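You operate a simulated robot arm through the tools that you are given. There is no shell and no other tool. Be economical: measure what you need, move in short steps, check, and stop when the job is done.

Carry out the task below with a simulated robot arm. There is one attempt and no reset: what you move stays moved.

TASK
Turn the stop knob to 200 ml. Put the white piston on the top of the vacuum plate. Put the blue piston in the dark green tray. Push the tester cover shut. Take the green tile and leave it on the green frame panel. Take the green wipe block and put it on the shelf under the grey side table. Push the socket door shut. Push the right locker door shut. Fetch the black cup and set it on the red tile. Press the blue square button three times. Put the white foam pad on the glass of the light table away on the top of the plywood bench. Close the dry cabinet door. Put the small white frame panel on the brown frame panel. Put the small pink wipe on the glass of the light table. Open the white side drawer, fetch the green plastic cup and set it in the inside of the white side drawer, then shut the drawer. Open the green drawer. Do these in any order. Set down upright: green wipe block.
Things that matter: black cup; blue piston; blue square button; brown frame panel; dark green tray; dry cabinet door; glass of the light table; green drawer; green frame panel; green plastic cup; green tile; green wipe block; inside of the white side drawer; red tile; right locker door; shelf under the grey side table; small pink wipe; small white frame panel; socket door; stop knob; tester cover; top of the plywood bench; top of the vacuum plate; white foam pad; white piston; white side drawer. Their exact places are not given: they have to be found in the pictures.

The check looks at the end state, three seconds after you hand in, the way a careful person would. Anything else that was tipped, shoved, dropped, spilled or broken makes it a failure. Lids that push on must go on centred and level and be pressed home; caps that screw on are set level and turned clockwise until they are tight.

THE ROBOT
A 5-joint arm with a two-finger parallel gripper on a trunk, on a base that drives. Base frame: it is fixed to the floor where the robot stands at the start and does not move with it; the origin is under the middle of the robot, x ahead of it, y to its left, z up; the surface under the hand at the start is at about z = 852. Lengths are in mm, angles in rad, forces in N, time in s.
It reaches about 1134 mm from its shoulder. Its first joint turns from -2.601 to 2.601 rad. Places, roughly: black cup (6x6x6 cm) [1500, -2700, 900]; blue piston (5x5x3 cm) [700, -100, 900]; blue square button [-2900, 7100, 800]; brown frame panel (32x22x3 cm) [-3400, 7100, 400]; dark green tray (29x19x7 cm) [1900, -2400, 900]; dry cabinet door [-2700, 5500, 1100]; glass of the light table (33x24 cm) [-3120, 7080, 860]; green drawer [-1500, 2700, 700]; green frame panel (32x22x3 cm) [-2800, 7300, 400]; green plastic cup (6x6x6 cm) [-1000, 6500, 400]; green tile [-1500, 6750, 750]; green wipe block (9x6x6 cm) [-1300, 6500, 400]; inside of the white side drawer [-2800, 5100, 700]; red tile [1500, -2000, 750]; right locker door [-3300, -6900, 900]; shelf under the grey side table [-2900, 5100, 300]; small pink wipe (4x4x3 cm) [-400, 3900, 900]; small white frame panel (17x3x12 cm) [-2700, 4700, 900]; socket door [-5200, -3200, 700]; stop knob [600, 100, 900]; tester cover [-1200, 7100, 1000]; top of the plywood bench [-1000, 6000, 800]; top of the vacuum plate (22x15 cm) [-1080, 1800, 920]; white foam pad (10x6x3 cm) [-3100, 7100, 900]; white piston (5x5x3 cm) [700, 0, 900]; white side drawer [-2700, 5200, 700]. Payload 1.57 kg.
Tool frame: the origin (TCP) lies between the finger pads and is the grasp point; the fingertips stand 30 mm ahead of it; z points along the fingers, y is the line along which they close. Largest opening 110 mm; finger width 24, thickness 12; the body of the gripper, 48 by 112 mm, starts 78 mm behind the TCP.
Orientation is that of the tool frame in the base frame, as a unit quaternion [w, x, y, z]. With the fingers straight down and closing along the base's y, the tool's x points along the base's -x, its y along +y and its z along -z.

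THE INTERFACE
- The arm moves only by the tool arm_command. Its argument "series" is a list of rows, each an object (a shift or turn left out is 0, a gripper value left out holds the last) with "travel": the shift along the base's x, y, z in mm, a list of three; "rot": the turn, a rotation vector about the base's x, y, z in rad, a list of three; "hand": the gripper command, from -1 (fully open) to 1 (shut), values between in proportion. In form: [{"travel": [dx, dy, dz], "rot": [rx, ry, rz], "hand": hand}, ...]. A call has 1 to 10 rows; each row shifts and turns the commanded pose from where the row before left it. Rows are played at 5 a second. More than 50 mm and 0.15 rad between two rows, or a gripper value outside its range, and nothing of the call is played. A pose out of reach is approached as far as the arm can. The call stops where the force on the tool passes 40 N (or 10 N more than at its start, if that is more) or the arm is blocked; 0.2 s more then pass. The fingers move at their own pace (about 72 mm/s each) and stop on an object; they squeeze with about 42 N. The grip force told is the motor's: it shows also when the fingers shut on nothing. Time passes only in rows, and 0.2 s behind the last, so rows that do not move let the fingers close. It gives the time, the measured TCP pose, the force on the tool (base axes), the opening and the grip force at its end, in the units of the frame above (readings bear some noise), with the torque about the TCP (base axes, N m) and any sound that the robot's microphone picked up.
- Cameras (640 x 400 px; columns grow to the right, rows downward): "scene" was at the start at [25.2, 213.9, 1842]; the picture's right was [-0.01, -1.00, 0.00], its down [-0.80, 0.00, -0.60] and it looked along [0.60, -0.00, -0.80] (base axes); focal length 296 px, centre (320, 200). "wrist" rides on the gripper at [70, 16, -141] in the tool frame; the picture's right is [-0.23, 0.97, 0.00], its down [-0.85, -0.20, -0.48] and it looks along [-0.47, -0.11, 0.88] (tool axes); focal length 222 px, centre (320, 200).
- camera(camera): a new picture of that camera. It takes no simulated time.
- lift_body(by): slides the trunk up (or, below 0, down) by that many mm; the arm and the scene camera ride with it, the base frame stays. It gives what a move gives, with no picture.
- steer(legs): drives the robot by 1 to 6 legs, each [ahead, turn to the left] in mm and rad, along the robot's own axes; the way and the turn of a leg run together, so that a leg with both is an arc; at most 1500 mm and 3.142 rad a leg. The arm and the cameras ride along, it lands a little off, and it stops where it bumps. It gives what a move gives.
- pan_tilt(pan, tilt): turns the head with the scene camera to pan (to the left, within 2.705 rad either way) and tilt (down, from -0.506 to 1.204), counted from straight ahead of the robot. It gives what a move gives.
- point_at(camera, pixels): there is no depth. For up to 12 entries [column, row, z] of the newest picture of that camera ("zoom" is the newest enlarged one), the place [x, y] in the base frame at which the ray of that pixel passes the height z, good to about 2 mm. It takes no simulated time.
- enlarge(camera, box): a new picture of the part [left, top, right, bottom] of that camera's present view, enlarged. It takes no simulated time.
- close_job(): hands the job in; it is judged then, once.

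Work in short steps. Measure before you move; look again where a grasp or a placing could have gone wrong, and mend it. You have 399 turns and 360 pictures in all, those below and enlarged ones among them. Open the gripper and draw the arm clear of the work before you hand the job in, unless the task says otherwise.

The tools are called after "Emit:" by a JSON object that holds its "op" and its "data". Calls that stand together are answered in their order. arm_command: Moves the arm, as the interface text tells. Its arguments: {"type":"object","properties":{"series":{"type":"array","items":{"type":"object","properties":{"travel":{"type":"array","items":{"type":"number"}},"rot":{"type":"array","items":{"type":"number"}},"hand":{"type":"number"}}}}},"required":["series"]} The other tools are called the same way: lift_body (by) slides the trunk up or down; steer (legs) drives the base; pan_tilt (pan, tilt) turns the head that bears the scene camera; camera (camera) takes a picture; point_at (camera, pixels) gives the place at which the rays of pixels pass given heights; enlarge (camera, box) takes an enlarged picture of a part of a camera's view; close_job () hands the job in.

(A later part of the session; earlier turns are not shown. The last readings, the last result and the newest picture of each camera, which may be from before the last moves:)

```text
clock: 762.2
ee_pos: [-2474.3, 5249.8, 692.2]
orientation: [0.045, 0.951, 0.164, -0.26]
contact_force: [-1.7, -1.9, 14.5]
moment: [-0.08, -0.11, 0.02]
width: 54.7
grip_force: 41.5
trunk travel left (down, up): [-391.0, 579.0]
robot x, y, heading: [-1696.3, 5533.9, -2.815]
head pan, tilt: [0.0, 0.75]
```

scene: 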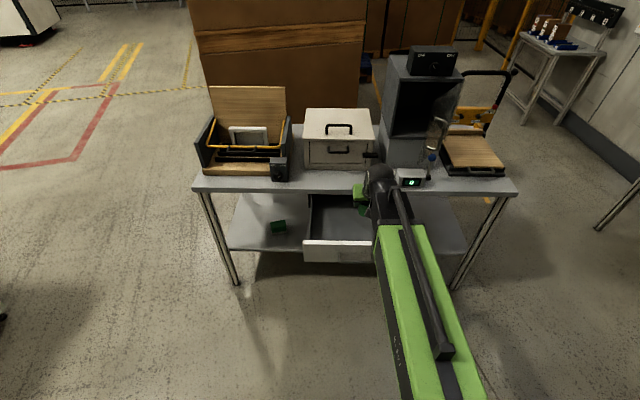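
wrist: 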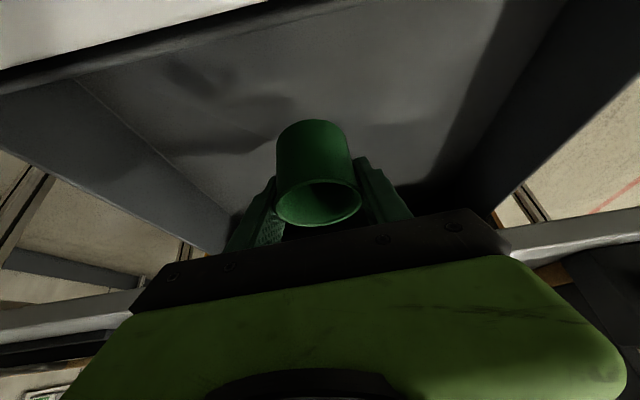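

Contact on the drawer floor. I release and rise straight up.

Emit:
{"op": "arm_command", "data": {"series": [{"hand": -0.2}, {"hand": -0.5}, {"hand": -0.5}]}}

Emit:
{"op": "lift_body", "data": {"by": 170}}

Emit:
{"op": "camera", "data": {"camera": "wrist"}}

```text
clock: 763.0
ee_pos: [-2474.3, 5248.3, 692.5]
orientation: [0.045, 0.951, 0.165, -0.258]
contact_force: [3.5, -4.9, 17.0]
moment: [0.15, 0.09, 0.28]
width: 79.1
grip_force: 0.0
trunk travel left (down, up): [-391.0, 579.0]
robot x, y, heading: [-1698.8, 5531.2, -2.811]
head pan, tilt: [0.0, 0.75]
```

```text
clock: 764.9
ee_pos: [-2474.5, 5249.8, 860.0]
orientation: [0.045, 0.951, 0.165, -0.259]
contact_force: [0.5, -0.1, -0.3]
moment: [-0.01, -0.01, 0.0]
width: 82.5
grip_force: 0.1
trunk travel left (down, up): [-561.0, 409.0]
robot x, y, heading: [-1690.6, 5538.6, -2.805]
head pan, tilt: [0.0, 0.75]
```

```text
125 pictures are left
```

wrist: 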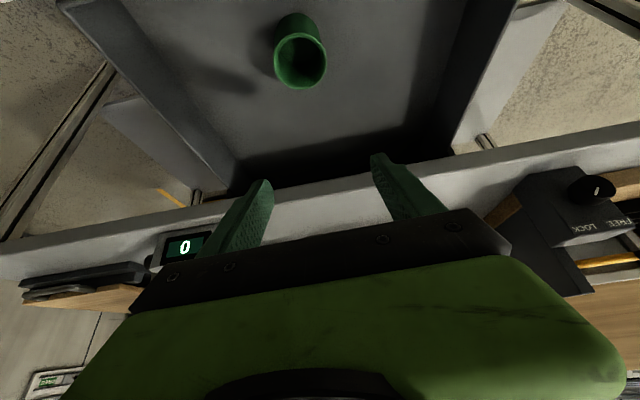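

The cup stands in the drawer. Now I back the base 170 mm, close the hand, lower in front of the handle and push gently.

Emit:
{"op": "lift_body", "data": {"by": 40}}

Emit:
{"op": "steer", "data": {"legs": [[-170, 0]]}}

Emit:
{"op": "arm_command", "data": {"series": [{"travel": [38, 13, 0], "hand": 1}, {"travel": [38, 13, 0]}, {"travel": [20, 7, 0]}, {}]}}

Emit:
{"op": "lift_body", "data": {"by": -185}}

Emit:
{"op": "camera", "data": {"camera": "scene"}}

```text
clock: 765.8
ee_pos: [-2474.2, 5249.3, 900.3]
orientation: [0.044, 0.951, 0.164, -0.258]
contact_force: [-0.4, 0.1, 0.1]
moment: [-0.01, -0.04, 0.07]
width: 82.3
grip_force: 0.0
trunk travel left (down, up): [-601.0, 369.0]
robot x, y, heading: [-1696.9, 5535.6, -2.814]
head pan, tilt: [0.0, 0.75]
```

```text
clock: 767.2
ee_pos: [-2315.3, 5304.2, 901.2]
orientation: [0.044, 0.951, 0.164, -0.258]
contact_force: [-0.5, 0.3, -0.2]
moment: [0.03, -0.01, -0.03]
width: 82.5
grip_force: 0.1
trunk travel left (down, up): [-601.0, 369.0]
robot x, y, heading: [-1534.4, 5588.0, -2.811]
head pan, tilt: [0.0, 0.75]
```

```text
clock: 768.2
ee_pos: [-2218.9, 5337.2, 900.5]
orientation: [0.045, 0.951, 0.164, -0.26]
contact_force: [-0.4, -0.2, -0.4]
moment: [0.01, 0.02, 0.02]
width: 0.1
grip_force: 21.0
trunk travel left (down, up): [-601.0, 369.0]
robot x, y, heading: [-1537.0, 5591.5, -2.814]
head pan, tilt: [0.0, 0.75]
```

```text
clock: 770.2
ee_pos: [-2218.8, 5337.5, 715.8]
orientation: [0.045, 0.951, 0.165, -0.259]
contact_force: [0.2, -0.5, 0.4]
moment: [-0.02, 0.0, 0.0]
width: 0.0
grip_force: 21.2
trunk travel left (down, up): [-416.0, 554.0]
robot x, y, heading: [-1542.0, 5587.5, -2.811]
head pan, tilt: [0.0, 0.75]
```

```text
124 pictures are left
```

scene: 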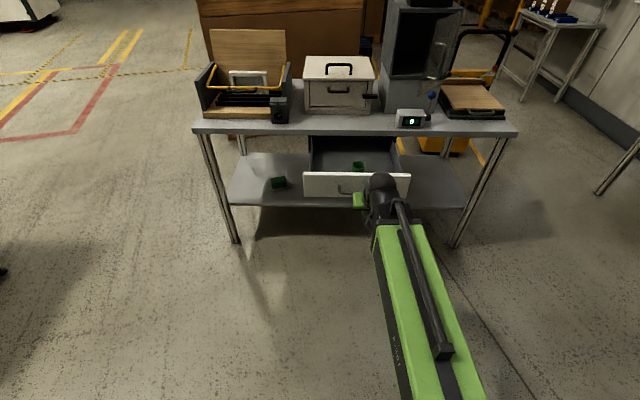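

I shift 24 mm left to the drawer's middle and push in small, slow steps.

Emit:
{"op": "arm_command", "data": {"series": [{"travel": [4, -12, 0]}, {"travel": [4, -12, 0]}, {"travel": [-18, -6, 0]}, {"travel": [-18, -6, 0]}, {"travel": [-18, -6, 0]}, {"travel": [-14, -5, 0]}, {"travel": [-14, -5, 0]}, {"travel": [-14, -5, 0]}, {"travel": [-14, -5, 0]}, {"travel": [-14, -5, 0]}]}}

Emit:
{"op": "camera", "data": {"camera": "scene"}}

```text
clock: 772.4
ee_pos: [-2336.9, 5271.6, 715.8]
orientation: [0.044, 0.951, 0.164, -0.259]
contact_force: [0.0, 0.4, 0.4]
moment: [-0.02, -0.02, 0.06]
width: 0.0
grip_force: 21.7
trunk travel left (down, up): [-416.0, 554.0]
robot x, y, heading: [-1541.8, 5589.3, -2.811]
head pan, tilt: [0.0, 0.75]
```

```text
123 pictures are left
```

scene: 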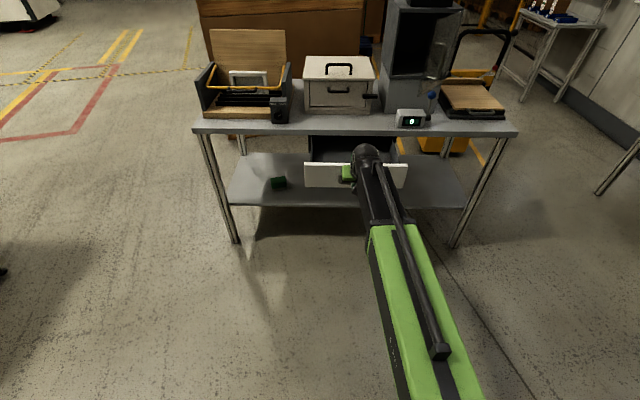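

The drawer is moving in. I keep pushing.

Emit:
{"op": "arm_command", "data": {"series": [{"travel": [-14, -5, 0]}, {"travel": [-14, -5, 0]}, {"travel": [-14, -5, 0]}, {"travel": [-14, -5, 0]}, {"travel": [-14, -5, 0]}, {"travel": [-14, -5, 0]}, {"travel": [-14, -5, 0]}, {"travel": [-14, -5, 0]}, {"travel": [-14, -5, 0]}, {"travel": [-14, -5, 0]}]}}

Emit:
{"op": "arm_command", "data": {"series": [{"travel": [-14, -5, 0]}, {"travel": [-14, -5, 0]}, {"travel": [-14, -5, 0]}, {"travel": [-14, -5, 0]}, {"travel": [-14, -5, 0]}]}}

Emit:
{"op": "camera", "data": {"camera": "scene"}}

```text
clock: 774.6
ee_pos: [-2475.2, 5221.6, 717.6]
orientation: [0.044, 0.951, 0.164, -0.259]
contact_force: [0.3, 0.2, 0.3]
moment: [-0.02, 0.0, 0.01]
width: 0.2
grip_force: 21.0
trunk travel left (down, up): [-416.0, 554.0]
robot x, y, heading: [-1539.7, 5592.2, -2.812]
head pan, tilt: [0.0, 0.75]
```

```text
clock: 775.8
ee_pos: [-2530.7, 5199.5, 715.1]
orientation: [0.045, 0.951, 0.164, -0.259]
contact_force: [-0.6, -0.2, -0.2]
moment: [0.01, 0.0, 0.04]
width: 0.0
grip_force: 22.1
out of reach, approached as far as the arm can: row 5
trunk travel left (down, up): [-416.0, 554.0]
robot x, y, heading: [-1538.1, 5587.1, -2.812]
head pan, tilt: [0.0, 0.75]
```

```text
122 pictures are left
```

scene: 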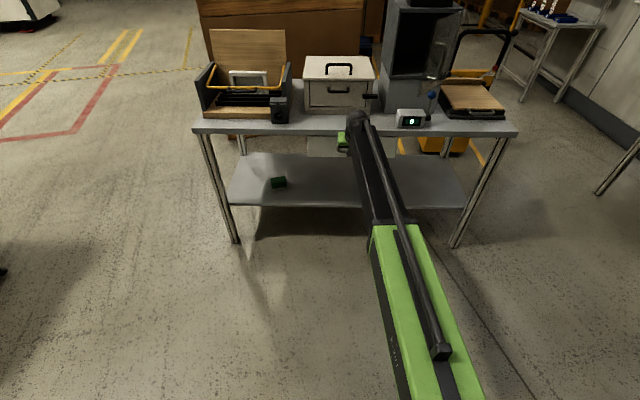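

The drawer is nearly shut; the arm is at its limit. I finish with the base in small steps until force appears.

Emit:
{"op": "steer", "data": {"legs": [[20, 0]]}}

Emit:
{"op": "steer", "data": {"legs": [[15, 0]]}}

Emit:
{"op": "steer", "data": {"legs": [[15, 0]]}}

Emit:
{"op": "enlarge", "data": {"camera": "scene", "box": [280, 90, 440, 190]}}

```text
clock: 776.6
ee_pos: [-2534.8, 5199.3, 716.5]
orientation: [0.044, 0.952, 0.164, -0.254]
contact_force: [16.2, 6.3, 15.6]
moment: [0.02, 0.05, -0.07]
width: 0.0
grip_force: 21.4
trunk travel left (down, up): [-416.0, 554.0]
robot x, y, heading: [-1547.7, 5587.9, -2.812]
head pan, tilt: [0.0, 0.75]
stopped in leg 1: the force on the tool passed its limit at 58 N (the readings are from after the stop); the commanded pose is now the measured one
```

```text
clock: 777.4
ee_pos: [-2535.7, 5198.4, 711.7]
orientation: [0.042, 0.955, 0.165, -0.244]
contact_force: [1.7, 1.6, -1.9]
moment: [0.03, -0.16, 0.02]
width: 0.0
grip_force: 21.2
trunk travel left (down, up): [-416.0, 554.0]
robot x, y, heading: [-1553.7, 5582.0, -2.812]
head pan, tilt: [0.0, 0.75]
stopped in leg 1: the force on the tool passed its limit at 56 N (the readings are from after the stop); the commanded pose is now the measured one
```

```text
clock: 778.1
ee_pos: [-2538.6, 5195.8, 710.0]
orientation: [0.042, 0.957, 0.164, -0.237]
contact_force: [1.2, 0.3, -0.8]
moment: [0.0, -0.06, 0.01]
width: 0.0
grip_force: 21.6
trunk travel left (down, up): [-416.0, 554.0]
robot x, y, heading: [-1559.0, 5583.3, -2.813]
head pan, tilt: [0.0, 0.75]
stopped in leg 1: the force on the tool passed its limit at 57 N (the readings are from after the stop); the commanded pose is now the measured one
```

```text
4.00 times, centred on (360, 140) of scene
```

zoom: 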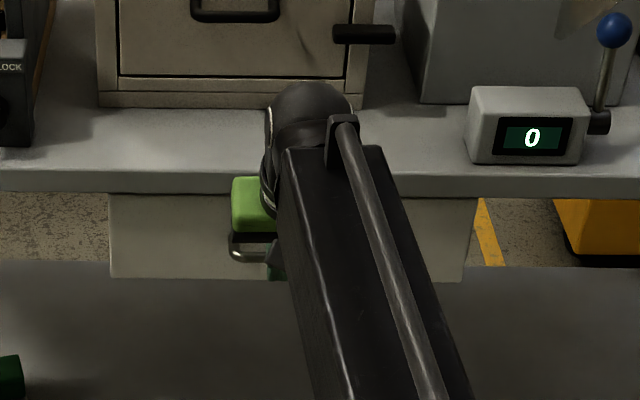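

The drawer is shut. I back off, raise, and look at the dry cabinet door.

Emit:
{"op": "arm_command", "data": {"series": [{"travel": [38, 13, 0]}, {"travel": [38, 13, 0]}, {"travel": [38, 13, 0]}, {"travel": [38, 13, 0]}]}}

Emit:
{"op": "lift_body", "data": {"by": 400}}

Emit:
{"op": "pan_tilt", "data": {"pan": -0.2, "tilt": 0.55}}

Emit:
{"op": "camera", "data": {"camera": "scene"}}

Emit:
{"op": "enlarge", "data": {"camera": "scene", "box": [280, 60, 480, 240]}}

```text
clock: 779.1
ee_pos: [-2385.7, 5252.0, 710.4]
orientation: [0.042, 0.957, 0.165, -0.236]
contact_force: [0.6, -0.2, 0.1]
moment: [0.0, -0.03, 0.02]
width: 0.0
grip_force: 21.3
trunk travel left (down, up): [-416.0, 554.0]
robot x, y, heading: [-1559.6, 5580.8, -2.811]
head pan, tilt: [0.0, 0.75]
```

```text
clock: 783.0
ee_pos: [-2385.7, 5252.1, 1110.2]
orientation: [0.042, 0.957, 0.165, -0.237]
contact_force: [-0.3, 0.2, 0.3]
moment: [0.01, 0.0, -0.04]
width: 0.1
grip_force: 20.7
trunk travel left (down, up): [-816.0, 154.0]
robot x, y, heading: [-1556.5, 5583.8, -2.813]
head pan, tilt: [0.0, 0.75]
```

```text
clock: 783.7
ee_pos: [-2385.1, 5252.1, 1111.2]
orientation: [0.041, 0.957, 0.164, -0.236]
contact_force: [-0.8, 0.4, -1.3]
moment: [-0.01, 0.0, 0.0]
width: 0.0
grip_force: 21.7
trunk travel left (down, up): [-816.0, 154.0]
robot x, y, heading: [-1558.9, 5584.4, -2.809]
head pan, tilt: [-0.201, 0.55]
```

```text
120 pictures are left
```

scene: 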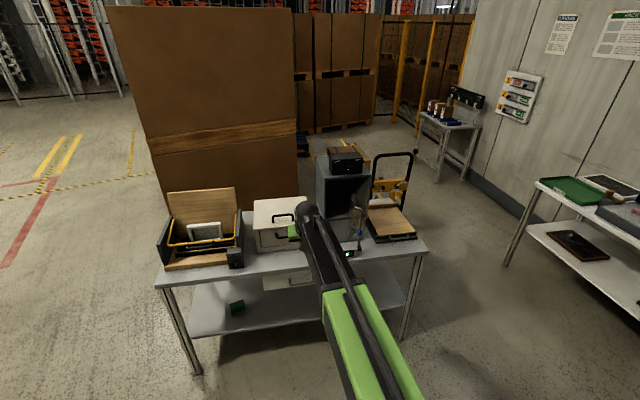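

```text
2.22 times, centred on (380, 150) of scene
```

zoom: 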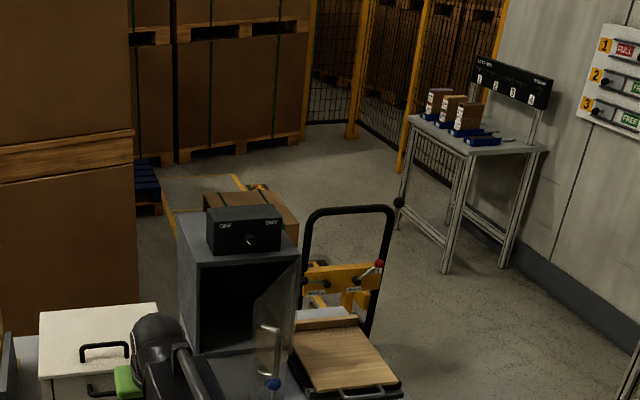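

The transparent door hangs on the cabinet's right edge and is swung toward us. I need its geometry; I take a view from further right with the hand out of the way.

Emit:
{"op": "arm_command", "data": {"series": [{"rot": [0.043, -0.122, 0]}, {"rot": [0.043, -0.122, 0]}, {"rot": [0.043, -0.122, 0]}, {"rot": [0.036, -0.103, 0], "travel": [35, 12, 0]}, {"travel": [40, 15, 0]}, {"travel": [40, 15, 0]}]}}

Emit:
{"op": "steer", "data": {"legs": [[100, 0], [0, -1.2], [600, 0], [0, 1.0]]}}

Emit:
{"op": "pan_tilt", "data": {"pan": 0.15, "tilt": 0.6}}

Emit:
{"op": "camera", "data": {"camera": "scene"}}

```text
clock: 785.1
ee_pos: [-2271.2, 5294.3, 1082.7]
orientation: [0.0, 0.986, 0.169, 0.006]
contact_force: [0.0, -1.3, -0.3]
moment: [-0.02, -0.01, 0.0]
width: 0.0
grip_force: 21.2
out of reach, approached as far as the arm can: row 1, 2, 3
trunk travel left (down, up): [-816.0, 154.0]
robot x, y, heading: [-1558.5, 5582.8, -2.815]
head pan, tilt: [-0.201, 0.55]
```

```text
clock: 794.8
ee_pos: [-2793.6, 5895.7, 1082.6]
orientation: [0.0, 0.998, 0.056, 0.006]
contact_force: [-0.4, -0.5, 0.8]
moment: [0.04, 0.0, 0.01]
width: 0.0
grip_force: 21.9
trunk travel left (down, up): [-816.0, 154.0]
robot x, y, heading: [-2031.7, 5990.7, -3.046]
head pan, tilt: [-0.201, 0.55]
```

```text
clock: 795.6
ee_pos: [-2794.7, 5896.5, 1083.3]
orientation: [0.001, 0.998, 0.055, 0.006]
contact_force: [0.4, -0.1, -0.9]
moment: [0.02, 0.0, -0.02]
width: 0.0
grip_force: 21.4
trunk travel left (down, up): [-816.0, 154.0]
robot x, y, heading: [-2030.7, 5990.6, -3.051]
head pan, tilt: [0.15, 0.6]
```

```text
118 pictures are left
```

scene: 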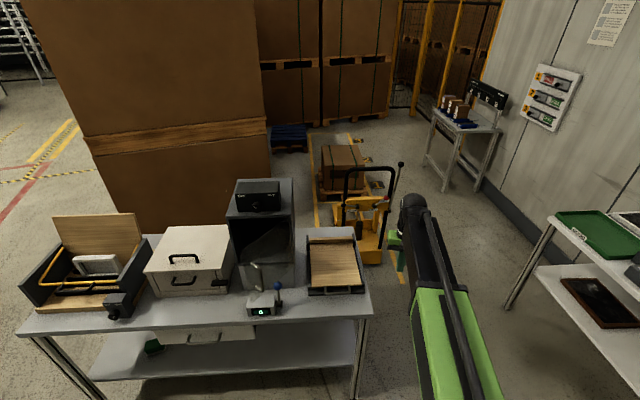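

Emit:
{"op": "enlarge", "data": {"camera": "scene", "box": [200, 160, 380, 340]}}

```text
2.22 times, centred on (290, 250) of scene
```

zoom: 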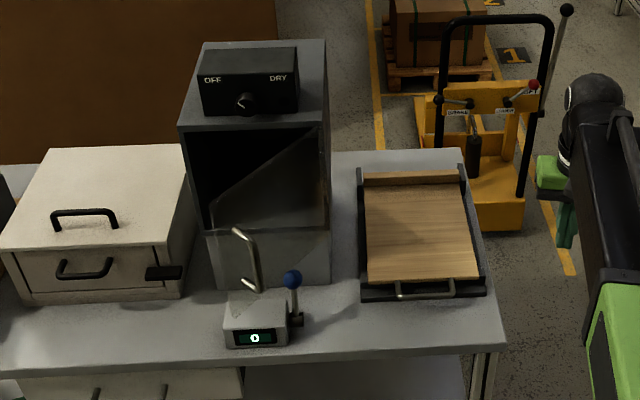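

Emit:
{"op": "point_at", "data": {"camera": "zoom", "pixels": [[218, 290, 765], [330, 282, 765], [328, 228, 930], [328, 228, 960], [330, 122, 1250], [330, 122, 1200], [183, 130, 1250], [213, 203, 1200], [213, 203, 1150], [240, 228, 1100], [255, 292, 950], [293, 278, 870]]}}

```text
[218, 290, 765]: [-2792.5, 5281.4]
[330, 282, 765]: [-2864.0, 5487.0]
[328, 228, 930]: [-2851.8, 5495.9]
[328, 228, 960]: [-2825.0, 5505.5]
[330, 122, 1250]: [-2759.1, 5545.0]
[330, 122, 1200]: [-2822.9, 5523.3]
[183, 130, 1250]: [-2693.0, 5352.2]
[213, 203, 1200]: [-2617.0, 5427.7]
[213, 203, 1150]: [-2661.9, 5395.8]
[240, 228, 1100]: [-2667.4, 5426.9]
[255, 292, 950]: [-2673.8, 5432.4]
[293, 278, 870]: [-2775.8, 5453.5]
```

Cabinet: hinge ≈ (-2858,5490), z 923–1172; door free edge ≈ (-2648,5405), open about 50°. I swing the closed hand to the door's outer side, then drive 125 mm closer.

Emit:
{"op": "arm_command", "data": {"series": [{"travel": [25, -41, 0]}, {"travel": [25, -41, 0]}, {"travel": [25, -41, 0]}, {"travel": [25, -41, 0]}, {"travel": [25, -41, 0]}, {"travel": [25, -41, 0]}, {"travel": [25, -41, 0]}, {"travel": [25, -41, 0]}, {"travel": [26, -41, 0]}, {"travel": [26, -41, 0]}]}}

Emit:
{"op": "steer", "data": {"legs": [[120, 0]]}}

Emit:
{"op": "pan_tilt", "data": {"pan": 0.5, "tilt": 0.7}}

Emit:
{"op": "camera", "data": {"camera": "scene"}}

Emit:
{"op": "camera", "data": {"camera": "wrist"}}

```text
clock: 797.8
ee_pos: [-2542.8, 5489.0, 1082.8]
orientation: [0.0, 0.999, 0.054, 0.005]
contact_force: [-0.4, 0.1, 0.2]
moment: [0.05, 0.0, 0.01]
width: 0.0
grip_force: 21.0
trunk travel left (down, up): [-816.0, 154.0]
robot x, y, heading: [-2033.3, 5988.1, -3.045]
head pan, tilt: [0.15, 0.6]
```

```text
clock: 799.0
ee_pos: [-2664.4, 5480.1, 1082.4]
orientation: [0.002, 0.998, 0.055, 0.006]
contact_force: [-0.9, -0.6, -1.1]
moment: [0.03, 0.02, 0.01]
width: 0.0
grip_force: 21.2
trunk travel left (down, up): [-816.0, 154.0]
robot x, y, heading: [-2148.8, 5977.5, -3.048]
head pan, tilt: [0.15, 0.6]
```

```text
clock: 799.8
ee_pos: [-2662.7, 5479.9, 1082.4]
orientation: [0.001, 0.998, 0.055, 0.005]
contact_force: [0.8, -1.1, 1.0]
moment: [0.01, 0.01, 0.04]
width: 0.0
grip_force: 21.4
trunk travel left (down, up): [-816.0, 154.0]
robot x, y, heading: [-2155.3, 5977.7, -3.048]
head pan, tilt: [0.499, 0.7]
```

```text
116 pictures are left
```

scene: 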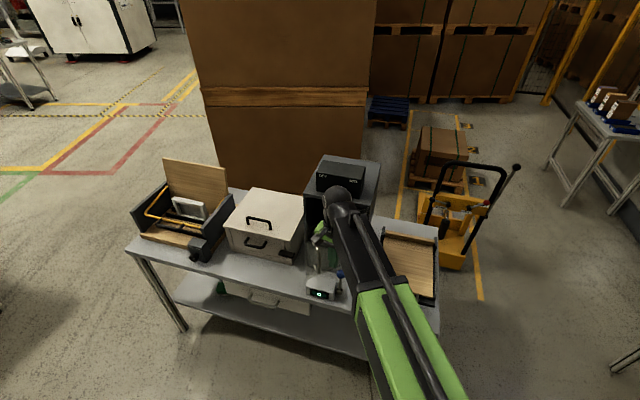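

```text
115 pictures are left
```

wrist: 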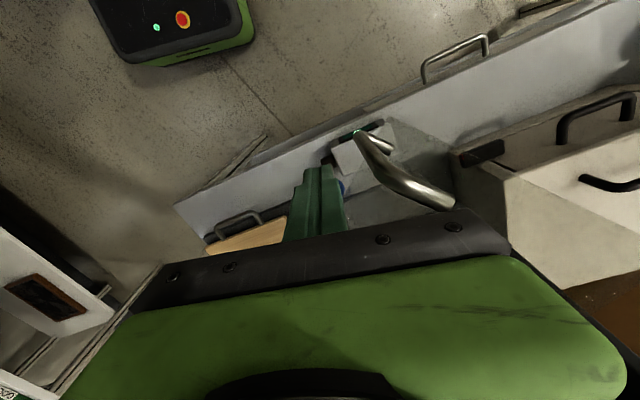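

The chrome door handle is right beside the fingers. I raise 28 mm so that the gripper body clears the door top, then push along the closing arc.

Emit:
{"op": "lift_body", "data": {"by": 28}}

Emit:
{"op": "arm_command", "data": {"series": [{"travel": [-10, -13, 0]}, {"travel": [-3, -16, 0]}, {"travel": [-3, -16, 0]}, {"travel": [-6, -15, 0]}, {"travel": [-6, -15, 0]}, {"travel": [-8, -14, 0]}, {"travel": [-9, -14, 0]}]}}

Emit:
{"op": "camera", "data": {"camera": "wrist"}}

Emit:
{"op": "enlarge", "data": {"camera": "scene", "box": [270, 140, 430, 310]}}

```text
clock: 800.6
ee_pos: [-2662.5, 5479.8, 1110.5]
orientation: [0.0, 0.998, 0.055, 0.006]
contact_force: [0.1, -0.8, 0.3]
moment: [0.01, 0.0, 0.02]
width: 0.0
grip_force: 21.4
trunk travel left (down, up): [-844.0, 126.0]
robot x, y, heading: [-2153.1, 5979.1, -3.052]
head pan, tilt: [0.499, 0.7]
```

```text
clock: 802.2
ee_pos: [-2709.8, 5379.5, 1110.2]
orientation: [0.0, 0.999, 0.053, 0.005]
contact_force: [-15.1, 16.2, 4.6]
moment: [-0.37, -0.16, -0.01]
width: 0.0
grip_force: 21.8
trunk travel left (down, up): [-844.0, 126.0]
robot x, y, heading: [-2154.5, 5978.7, -3.049]
head pan, tilt: [0.499, 0.7]
```

```text
114 pictures are left
```

wrist: 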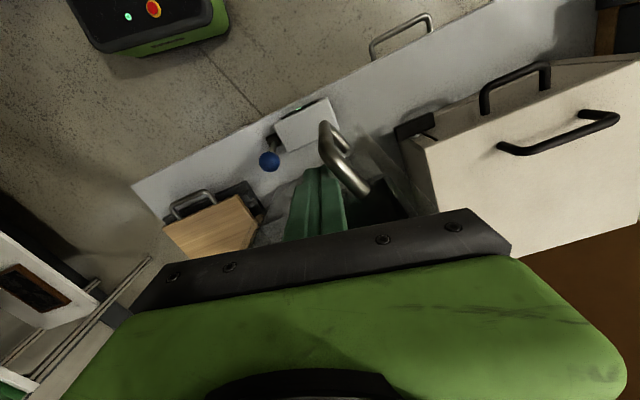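

```text
2.35 times, centred on (350, 225) of scene
```

zoom: 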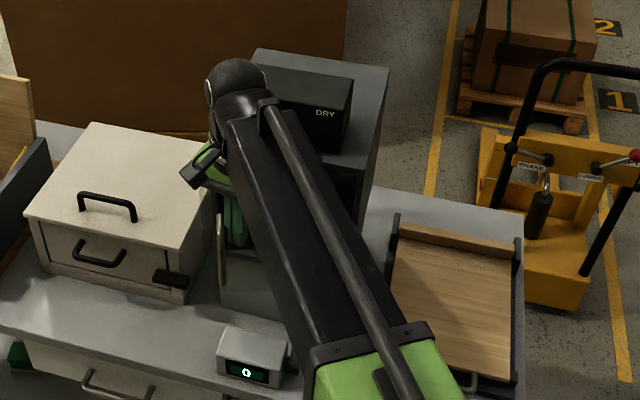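

Emit:
{"op": "arm_command", "data": {"series": [{"travel": [-12, -8, 0]}, {"travel": [-12, -8, 0]}, {"travel": [-12, -6, 0]}, {"travel": [-12, -5, 0]}]}}

Emit:
{"op": "camera", "data": {"camera": "wrist"}}

Emit:
{"op": "enlarge", "data": {"camera": "scene", "box": [270, 140, 430, 310]}}

```text
clock: 803.2
ee_pos: [-2753.9, 5350.0, 1110.7]
orientation: [0.001, 0.998, 0.055, 0.007]
contact_force: [-1.0, 0.6, 1.2]
moment: [0.03, 0.02, -0.05]
width: 0.0
grip_force: 21.3
trunk travel left (down, up): [-844.0, 126.0]
robot x, y, heading: [-2154.4, 5977.2, -3.048]
head pan, tilt: [0.499, 0.7]
```

```text
112 pictures are left
```

wrist: 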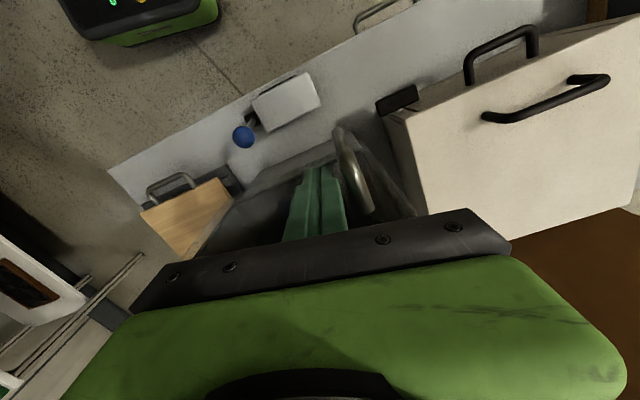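

```text
2.35 times, centred on (350, 225) of scene
```

zoom: 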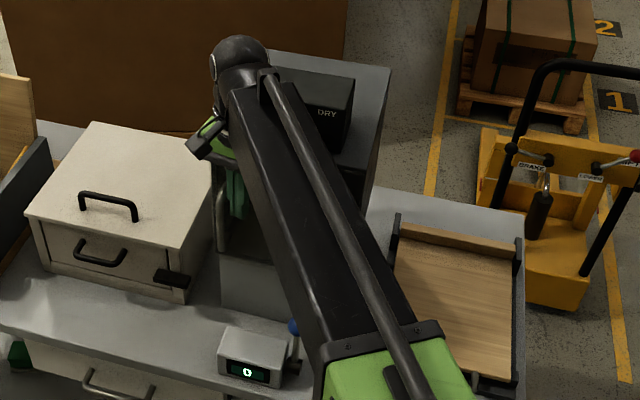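

Emit:
{"op": "arm_command", "data": {"series": [{"travel": [-10, -3, 0]}, {"travel": [-10, -3, 0]}, {"travel": [-10, -3, 0]}, {"travel": [-8, -3, 0]}, {"travel": [-8, -3, 0]}, {"travel": [-8, -3, 0]}]}}

Emit:
{"op": "camera", "data": {"camera": "wrist"}}

```text
clock: 803.7
ee_pos: [-2761.3, 5347.8, 1113.4]
orientation: [-0.001, 0.998, 0.056, 0.011]
contact_force: [13.4, 5.9, -2.6]
moment: [-0.58, 1.47, 0.06]
width: 0.1
grip_force: 21.1
trunk travel left (down, up): [-844.0, 126.0]
robot x, y, heading: [-2148.9, 5981.3, -3.05]
head pan, tilt: [0.499, 0.7]
stopped in row 2: the force on the tool passed its limit at 54 N (the readings are from after the stop); the commanded pose is now the measured one
```

```text
110 pictures are left
```

wrist: 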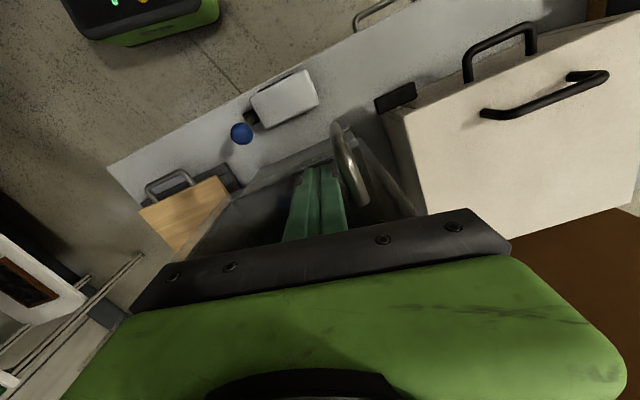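

The contact seems to come from the gripper body touching the black control box above the door (moment indicates a point ~110 mm above). I retreat, tilt the tool so that only the fingertips lead, and push lower.

Emit:
{"op": "arm_command", "data": {"series": [{"travel": [30, 10, 0]}, {"travel": [20, 6, 0]}, {"rot": [-0.108, 0.104, 0]}, {"rot": [-0.108, 0.104, 0]}, {"rot": [-0.108, 0.104, 0]}, {"rot": [-0.108, 0.104, 0]}, {"rot": [-0.108, 0.104, 0]}, {}]}}

Emit:
{"op": "lift_body", "data": {"by": -120}}

Emit:
{"op": "camera", "data": {"camera": "wrist"}}

Emit:
{"op": "camera", "data": {"camera": "scene"}}

```text
clock: 805.5
ee_pos: [-2714.6, 5362.3, 1172.7]
orientation: [0.249, 0.932, 0.054, -0.26]
contact_force: [0.7, -0.6, 0.4]
moment: [0.0, 0.0, -0.03]
width: 0.0
grip_force: 22.1
out of reach, approached as far as the arm can: row 4, 5, 6, 7
trunk travel left (down, up): [-844.0, 126.0]
robot x, y, heading: [-2151.7, 5977.0, -3.048]
head pan, tilt: [0.499, 0.7]
```

```text
clock: 807.0
ee_pos: [-2713.3, 5362.9, 1051.9]
orientation: [0.249, 0.932, 0.054, -0.259]
contact_force: [-0.1, 0.5, 0.5]
moment: [0.01, 0.0, 0.04]
width: 0.2
grip_force: 20.5
trunk travel left (down, up): [-724.0, 246.0]
robot x, y, heading: [-2151.4, 5974.5, -3.049]
head pan, tilt: [0.499, 0.7]
```

```text
109 pictures are left
```

wrist: 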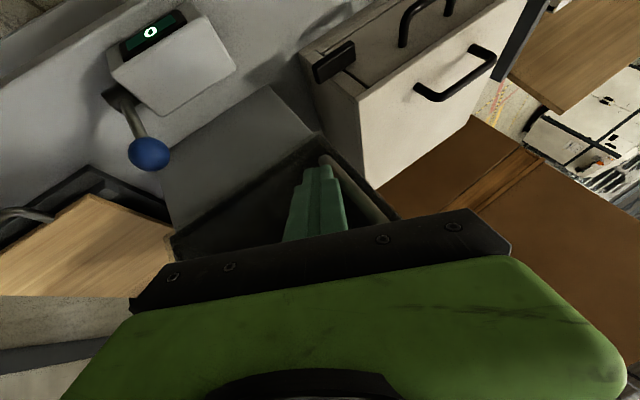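

```text
108 pictures are left
```

scene: 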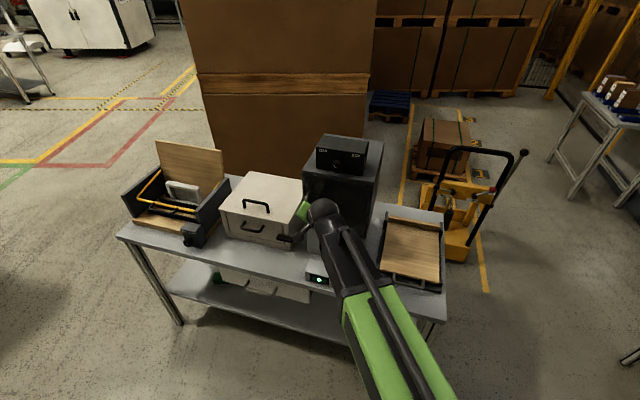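

Now I push with the tilted fingertips in the closing direction.

Emit:
{"op": "arm_command", "data": {"series": [{"travel": [-15, -5, 0]}, {"travel": [-15, -5, 0]}, {"travel": [-12, -4, 0]}, {"travel": [-10, -3, 0]}, {"travel": [-10, -3, 0]}, {"travel": [-10, -3, 0]}, {"travel": [-8, -3, 0]}, {"travel": [-8, -3, 0]}, {"travel": [-8, -3, 0]}]}}

Emit:
{"op": "camera", "data": {"camera": "wrist"}}

Emit:
{"op": "enlarge", "data": {"camera": "scene", "box": [210, 120, 410, 310]}}

```text
clock: 807.9
ee_pos: [-2752.4, 5349.0, 1051.0]
orientation: [0.246, 0.934, 0.054, -0.251]
contact_force: [17.2, 4.7, 0.1]
moment: [-0.13, -0.35, 0.13]
width: 0.0
grip_force: 21.0
trunk travel left (down, up): [-724.0, 246.0]
robot x, y, heading: [-2149.3, 5979.2, -3.049]
head pan, tilt: [0.499, 0.7]
stopped in row 4: the force on the tool passed its limit at 50 N (the readings are from after the stop); the commanded pose is now the measured one
```

```text
107 pictures are left
```

wrist: 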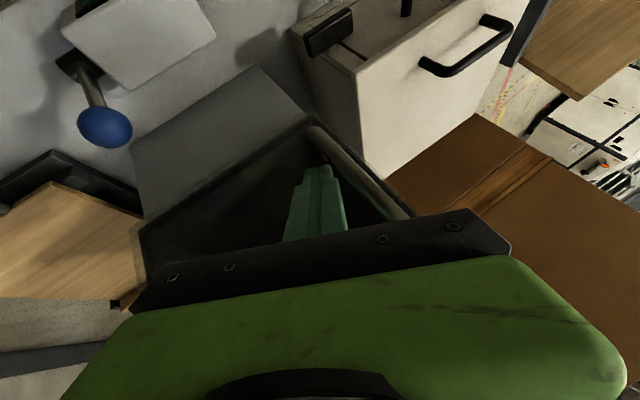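

```text
2.11 times, centred on (310, 215) of scene
```

zoom: 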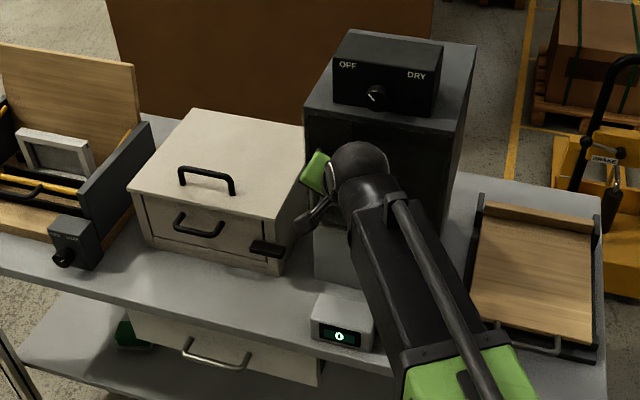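

Contact again at the same plane (~28 mm in front of my estimated cabinet front), so the door seems closed. I withdraw and inspect.

Emit:
{"op": "arm_command", "data": {"series": [{"travel": [30, 18, 0]}, {"travel": [30, 25, 0]}, {"travel": [30, 30, 0]}, {"travel": [30, 35, 0]}, {"travel": [20, 40, 0]}, {"travel": [0, 45, 0]}]}}

Emit:
{"op": "enlarge", "data": {"camera": "scene", "box": [210, 120, 410, 310]}}

```text
clock: 809.3
ee_pos: [-2664.4, 5475.3, 1048.8]
orientation: [0.245, 0.934, 0.054, -0.253]
contact_force: [-0.4, 0.0, 1.0]
moment: [-0.05, 0.01, 0.01]
width: 0.0
grip_force: 21.5
out of reach, approached as far as the arm can: row 4, 5, 6
trunk travel left (down, up): [-724.0, 246.0]
robot x, y, heading: [-2153.9, 5979.8, -3.051]
head pan, tilt: [0.499, 0.7]
```

```text
2.11 times, centred on (310, 215) of scene
```

zoom: 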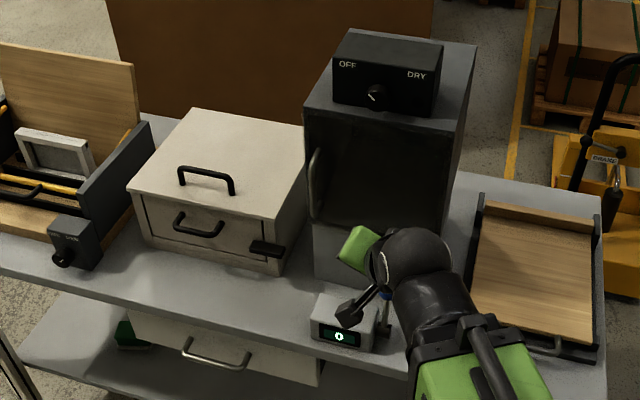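

The door is closed flush and the drawer is shut. Last object: the small white frame panel in the case. I straighten the tool and drive to (-1750,5050) to look at it.

Emit:
{"op": "arm_command", "data": {"series": [{"rot": [0.108, -0.104, 0]}, {"rot": [0.108, -0.104, 0]}, {"rot": [0.108, -0.104, 0]}, {"rot": [0.108, -0.104, 0]}, {"rot": [0.1, -0.09, 0]}]}}

Emit:
{"op": "lift_body", "data": {"by": 240}}

Emit:
{"op": "steer", "data": {"legs": [[0, 1.89], [1013, 0], [0, -1.68]]}}

Emit:
{"op": "pan_tilt", "data": {"pan": 0.0, "tilt": 0.75}}

Emit:
{"op": "camera", "data": {"camera": "scene"}}

```text
clock: 810.5
ee_pos: [-2664.4, 5477.6, 991.0]
orientation: [0.0, 0.998, 0.056, 0.01]
contact_force: [-0.2, 0.0, -0.3]
moment: [0.0, 0.06, -0.01]
width: 0.0
grip_force: 21.7
out of reach, approached as far as the arm can: row 1, 2, 3, 4
trunk travel left (down, up): [-724.0, 246.0]
robot x, y, heading: [-2151.2, 5983.2, -3.049]
head pan, tilt: [0.499, 0.7]
```

```text
clock: 813.0
ee_pos: [-2664.9, 5477.9, 1231.1]
orientation: [0.0, 0.998, 0.055, 0.009]
contact_force: [0.0, -0.1, 0.4]
moment: [0.04, 0.0, 0.02]
width: 0.1
grip_force: 21.8
trunk travel left (down, up): [-964.0, 6.0]
robot x, y, heading: [-2150.5, 5980.9, -3.043]
head pan, tilt: [0.499, 0.7]
```

```text
clock: 826.7
ee_pos: [-2108.6, 4462.8, 1230.1]
orientation: [0.0, 0.983, 0.184, 0.01]
contact_force: [-0.3, 0.9, 0.0]
moment: [-0.04, 0.0, -0.01]
width: 0.1
grip_force: 21.3
trunk travel left (down, up): [-964.0, 6.0]
robot x, y, heading: [-1745.6, 5098.0, -2.779]
head pan, tilt: [0.499, 0.7]
```

```text
clock: 827.6
ee_pos: [-2105.1, 4460.4, 1231.6]
orientation: [-0.002, 0.983, 0.184, 0.009]
contact_force: [0.5, 0.7, 0.6]
moment: [0.04, 0.04, 0.0]
width: 0.0
grip_force: 21.4
trunk travel left (down, up): [-964.0, 6.0]
robot x, y, heading: [-1745.8, 5094.3, -2.783]
head pan, tilt: [0.0, 0.75]
```

```text
104 pictures are left
```

scene: 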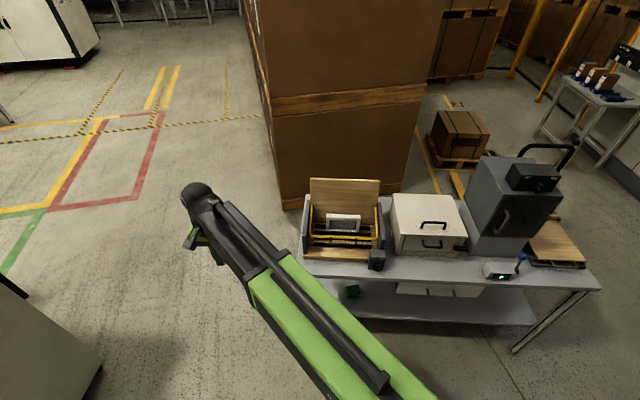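

Emit:
{"op": "enlarge", "data": {"camera": "scene", "box": [290, 160, 410, 290]}}

Emit:
{"op": "point_at", "data": {"camera": "zoom", "pixels": [[170, 170, 900], [305, 170, 900], [240, 165, 900], [240, 215, 850], [60, 360, 765], [400, 370, 765]]}}

```text
3.08 times, centred on (350, 225) of scene
```

zoom: 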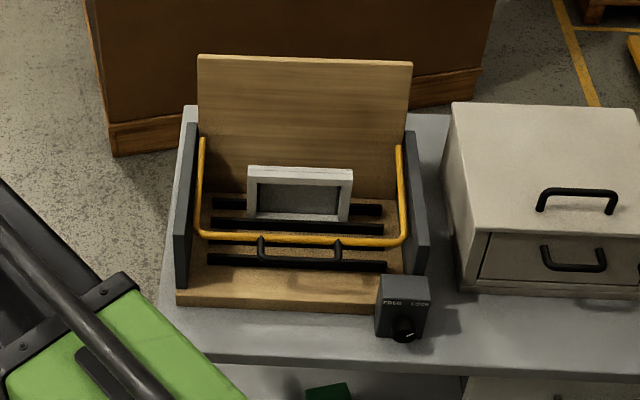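

```text
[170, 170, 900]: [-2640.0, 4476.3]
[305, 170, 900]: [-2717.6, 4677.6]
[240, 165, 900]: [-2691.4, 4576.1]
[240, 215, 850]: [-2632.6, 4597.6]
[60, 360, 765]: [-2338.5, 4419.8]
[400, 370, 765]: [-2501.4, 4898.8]
```

The white frame stands in the rack behind the yellow bail. I move the base to (-1927,4905), squarely in front, and bring the hand over it.

Emit:
{"op": "steer", "data": {"legs": [[0, 0.45], [262, 0], [0, -0.506]]}}

Emit:
{"op": "camera", "data": {"camera": "scene"}}

Emit:
{"op": "enlarge", "data": {"camera": "scene", "box": [270, 140, 430, 300]}}

```text
clock: 832.2
ee_pos: [-2315.4, 4291.2, 1231.1]
orientation: [-0.001, 0.987, 0.158, 0.008]
contact_force: [0.3, -0.8, 0.2]
moment: [0.04, 0.04, -0.03]
width: 0.0
grip_force: 21.6
trunk travel left (down, up): [-964.0, 6.0]
robot x, y, heading: [-1928.1, 4915.2, -2.826]
head pan, tilt: [0.0, 0.75]
```

```text
102 pictures are left
```

scene: 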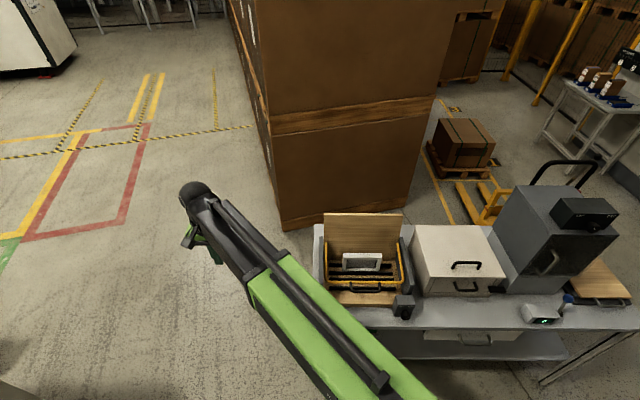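

```text
2.50 times, centred on (350, 220) of scene
```

zoom: 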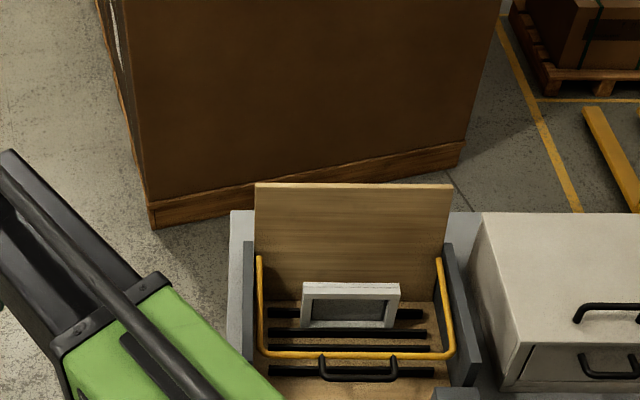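

Emit:
{"op": "point_at", "data": {"camera": "zoom", "pixels": [[303, 286, 905], [400, 286, 905], [303, 286, 880], [400, 286, 880], [303, 327, 800], [396, 327, 800], [355, 354, 850], [355, 354, 900], [260, 258, 950], [440, 258, 950]]}}

```text
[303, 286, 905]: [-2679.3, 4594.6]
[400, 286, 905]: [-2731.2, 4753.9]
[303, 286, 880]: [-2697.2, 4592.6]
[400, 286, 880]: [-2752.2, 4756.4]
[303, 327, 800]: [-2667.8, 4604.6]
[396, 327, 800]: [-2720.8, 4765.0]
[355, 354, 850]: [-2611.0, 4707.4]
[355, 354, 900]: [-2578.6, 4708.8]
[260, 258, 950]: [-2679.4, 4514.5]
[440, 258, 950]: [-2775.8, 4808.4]
```

I swing the hand above the frame and spin it by 90° so that it closes across the frame's thickness.

Emit:
{"op": "arm_command", "data": {"series": [{"travel": [-35, 35, 0], "rot": [0, 0, 0.15]}, {"travel": [-35, 35, 0], "rot": [0, 0, 0.15]}, {"travel": [-35, 35, 0], "rot": [0, 0, 0.15]}, {"travel": [-35, 35, 0], "rot": [0, 0, 0.15]}, {"travel": [-35, 35, 0], "rot": [0, 0, 0.15]}, {"travel": [-35, 35, 0], "rot": [0, 0, 0.15]}, {"travel": [-35, 35, 0], "rot": [0, 0, 0.15]}, {"travel": [-35, 35, 0], "rot": [0, 0, 0.15]}, {"travel": [-35, 35, 0], "rot": [0, 0, 0.15], "hand": 0}, {"travel": [-35, 35, 0], "rot": [0, 0, 0.15]}]}}

Emit:
{"op": "arm_command", "data": {"series": [{"travel": [-30, 25, 0], "rot": [0.0, -0.018, 0.07], "hand": 0}, {"travel": [-10, 10, 0]}, {}]}}

Emit:
{"op": "camera", "data": {"camera": "wrist"}}

Emit:
{"op": "camera", "data": {"camera": "scene"}}

```text
clock: 834.4
ee_pos: [-2667.3, 4644.3, 1231.4]
orientation: [-0.006, 0.615, 0.789, 0.006]
contact_force: [0.1, -0.3, 0.6]
moment: [-0.02, 0.0, 0.03]
width: 55.1
grip_force: 0.2
trunk travel left (down, up): [-964.0, 6.0]
robot x, y, heading: [-1927.7, 4916.5, -2.83]
head pan, tilt: [0.0, 0.75]
```

```text
clock: 835.2
ee_pos: [-2706.4, 4676.7, 1231.6]
orientation: [0.001, 0.587, 0.81, 0.011]
contact_force: [0.5, 0.3, 0.9]
moment: [-0.02, 0.01, 0.0]
width: 55.2
grip_force: 0.0
trunk travel left (down, up): [-964.0, 6.0]
robot x, y, heading: [-1924.5, 4916.0, -2.83]
head pan, tilt: [0.0, 0.75]
```

```text
100 pictures are left
```

wrist: 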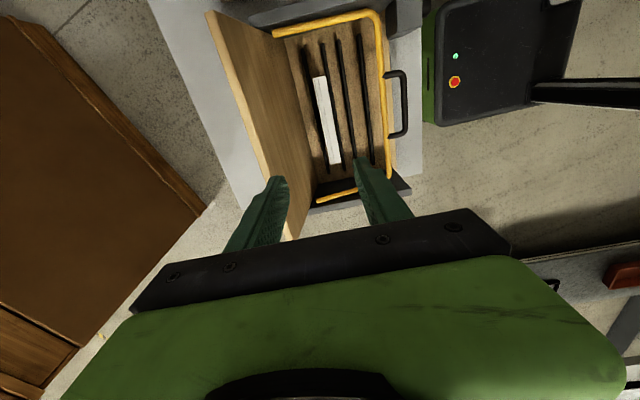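

```text
99 pictures are left
```

scene: 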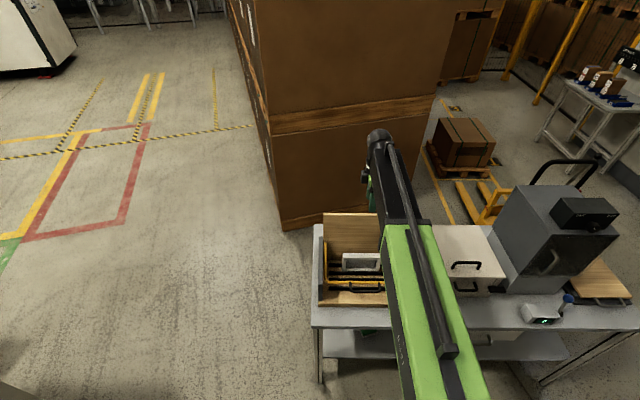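

Emit:
{"op": "point_at", "data": {"camera": "wrist", "pixels": [[327, 121, 898], [320, 79, 898], [335, 164, 898], [320, 121, 898], [335, 121, 898], [300, 121, 800], [383, 121, 860], [250, 121, 980]]}}

Emit:
{"op": "enlarge", "data": {"camera": "wrist", "box": [230, 40, 422, 190]}}

```text
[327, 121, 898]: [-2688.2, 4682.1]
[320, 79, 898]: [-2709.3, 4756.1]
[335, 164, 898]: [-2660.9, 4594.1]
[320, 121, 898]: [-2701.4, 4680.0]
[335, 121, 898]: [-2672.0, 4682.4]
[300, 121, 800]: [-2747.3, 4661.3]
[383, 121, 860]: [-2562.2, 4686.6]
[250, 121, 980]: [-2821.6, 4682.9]
```

```text
2.67 times, centred on (326, 115) of wrist
```

zoom: 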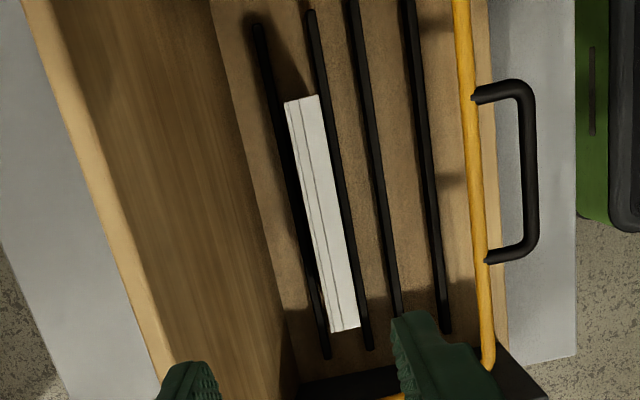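

Frame top centre ≈ (-2686,4677,898). I centre, lower to 960 for a check, then to 888.

Emit:
{"op": "arm_command", "data": {"series": [{"travel": [10, 0, 0]}, {"travel": [10, 0, 0]}, {}]}}

Emit:
{"op": "lift_body", "data": {"by": -270}}

Emit:
{"op": "camera", "data": {"camera": "wrist"}}

```text
clock: 836.0
ee_pos: [-2686.7, 4676.7, 1231.5]
orientation: [0.001, 0.587, 0.809, 0.011]
contact_force: [-0.7, 0.0, -0.5]
moment: [0.02, -0.01, -0.01]
width: 55.2
grip_force: 0.1
trunk travel left (down, up): [-964.0, 6.0]
robot x, y, heading: [-1926.1, 4915.1, -2.829]
head pan, tilt: [0.0, 0.75]
```

```text
clock: 838.8
ee_pos: [-2686.7, 4676.4, 960.1]
orientation: [0.001, 0.588, 0.809, 0.012]
contact_force: [-0.1, -0.1, 0.0]
moment: [0.01, -0.03, 0.0]
width: 54.8
grip_force: 0.1
trunk travel left (down, up): [-694.0, 276.0]
robot x, y, heading: [-1927.3, 4915.7, -2.827]
head pan, tilt: [0.0, 0.75]
```

```text
97 pictures are left
```

wrist: 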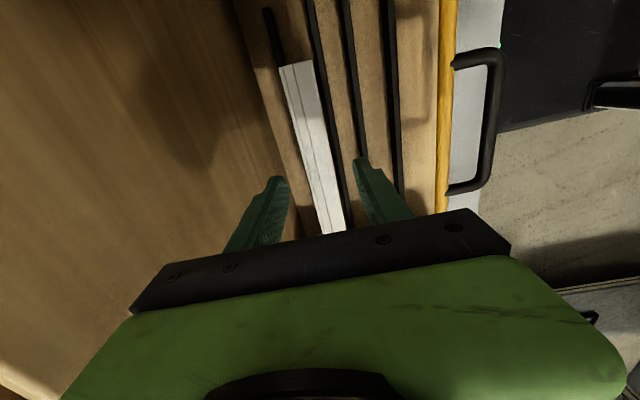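

The frame is centred between the fingers. I lower 72 mm and grip.

Emit:
{"op": "lift_body", "data": {"by": -72}}

Emit:
{"op": "arm_command", "data": {"series": [{"hand": 0.4}, {"hand": 1}, {"hand": 1}]}}

Emit:
{"op": "camera", "data": {"camera": "wrist"}}

```text
clock: 839.9
ee_pos: [-2686.5, 4677.9, 888.9]
orientation: [0.001, 0.587, 0.81, 0.011]
contact_force: [0.6, -0.4, 0.7]
moment: [-0.01, -0.01, 0.03]
width: 55.0
grip_force: 0.1
trunk travel left (down, up): [-622.0, 348.0]
robot x, y, heading: [-1926.8, 4914.2, -2.826]
head pan, tilt: [0.0, 0.75]
```

```text
clock: 840.7
ee_pos: [-2686.6, 4677.2, 889.0]
orientation: [0.001, 0.587, 0.809, 0.012]
contact_force: [0.6, 0.2, 1.2]
moment: [-0.03, 0.02, -0.16]
width: 23.7
grip_force: 36.0
trunk travel left (down, up): [-622.0, 348.0]
robot x, y, heading: [-1930.7, 4918.3, -2.827]
head pan, tilt: [0.0, 0.75]
```

```text
96 pictures are left
```

wrist: 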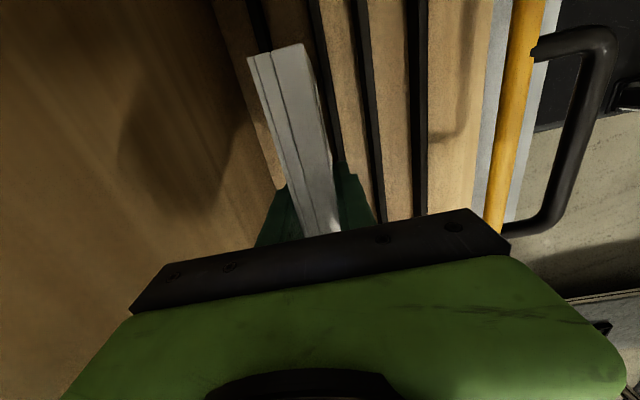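

Gripped at 23.7 mm. I lift in stages and check that the rack stays put.

Emit:
{"op": "lift_body", "data": {"by": 40}}

Emit:
{"op": "lift_body", "data": {"by": 300}}

Emit:
{"op": "camera", "data": {"camera": "wrist"}}

Emit:
{"op": "camera", "data": {"camera": "scene"}}

```text
clock: 841.5
ee_pos: [-2687.1, 4677.4, 928.5]
orientation: [0.0, 0.587, 0.809, 0.012]
contact_force: [-0.8, 0.7, -3.0]
moment: [0.0, -0.01, 0.03]
width: 23.6
grip_force: 35.8
trunk travel left (down, up): [-662.0, 308.0]
robot x, y, heading: [-1925.2, 4914.6, -2.83]
head pan, tilt: [0.0, 0.75]
```

```text
clock: 844.5
ee_pos: [-2687.7, 4677.0, 1229.3]
orientation: [0.0, 0.587, 0.81, 0.012]
contact_force: [1.2, 0.4, -2.1]
moment: [0.0, 0.02, -0.02]
width: 23.5
grip_force: 35.3
trunk travel left (down, up): [-962.0, 8.0]
robot x, y, heading: [-1926.0, 4915.0, -2.83]
head pan, tilt: [0.0, 0.75]
```

```text
95 pictures are left
```

wrist: 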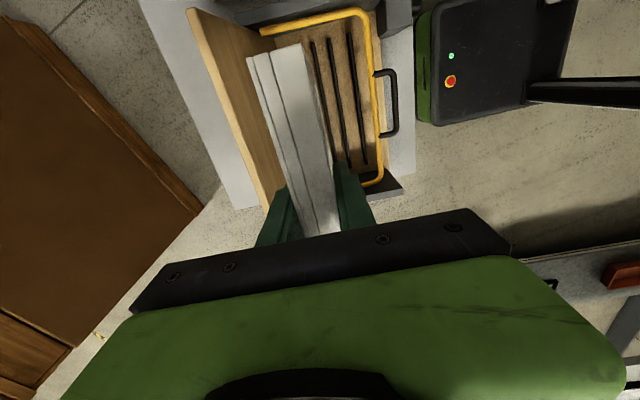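

```text
94 pictures are left
```

scene: 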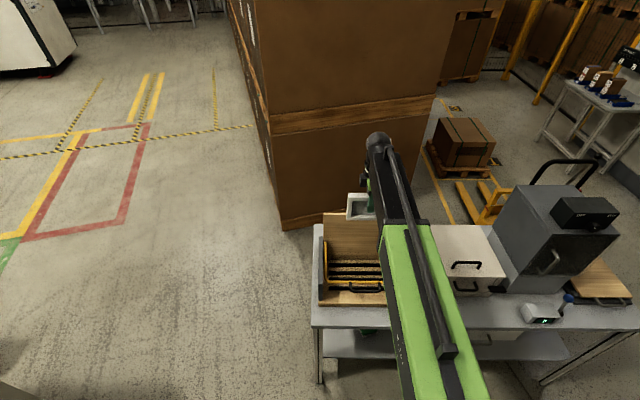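

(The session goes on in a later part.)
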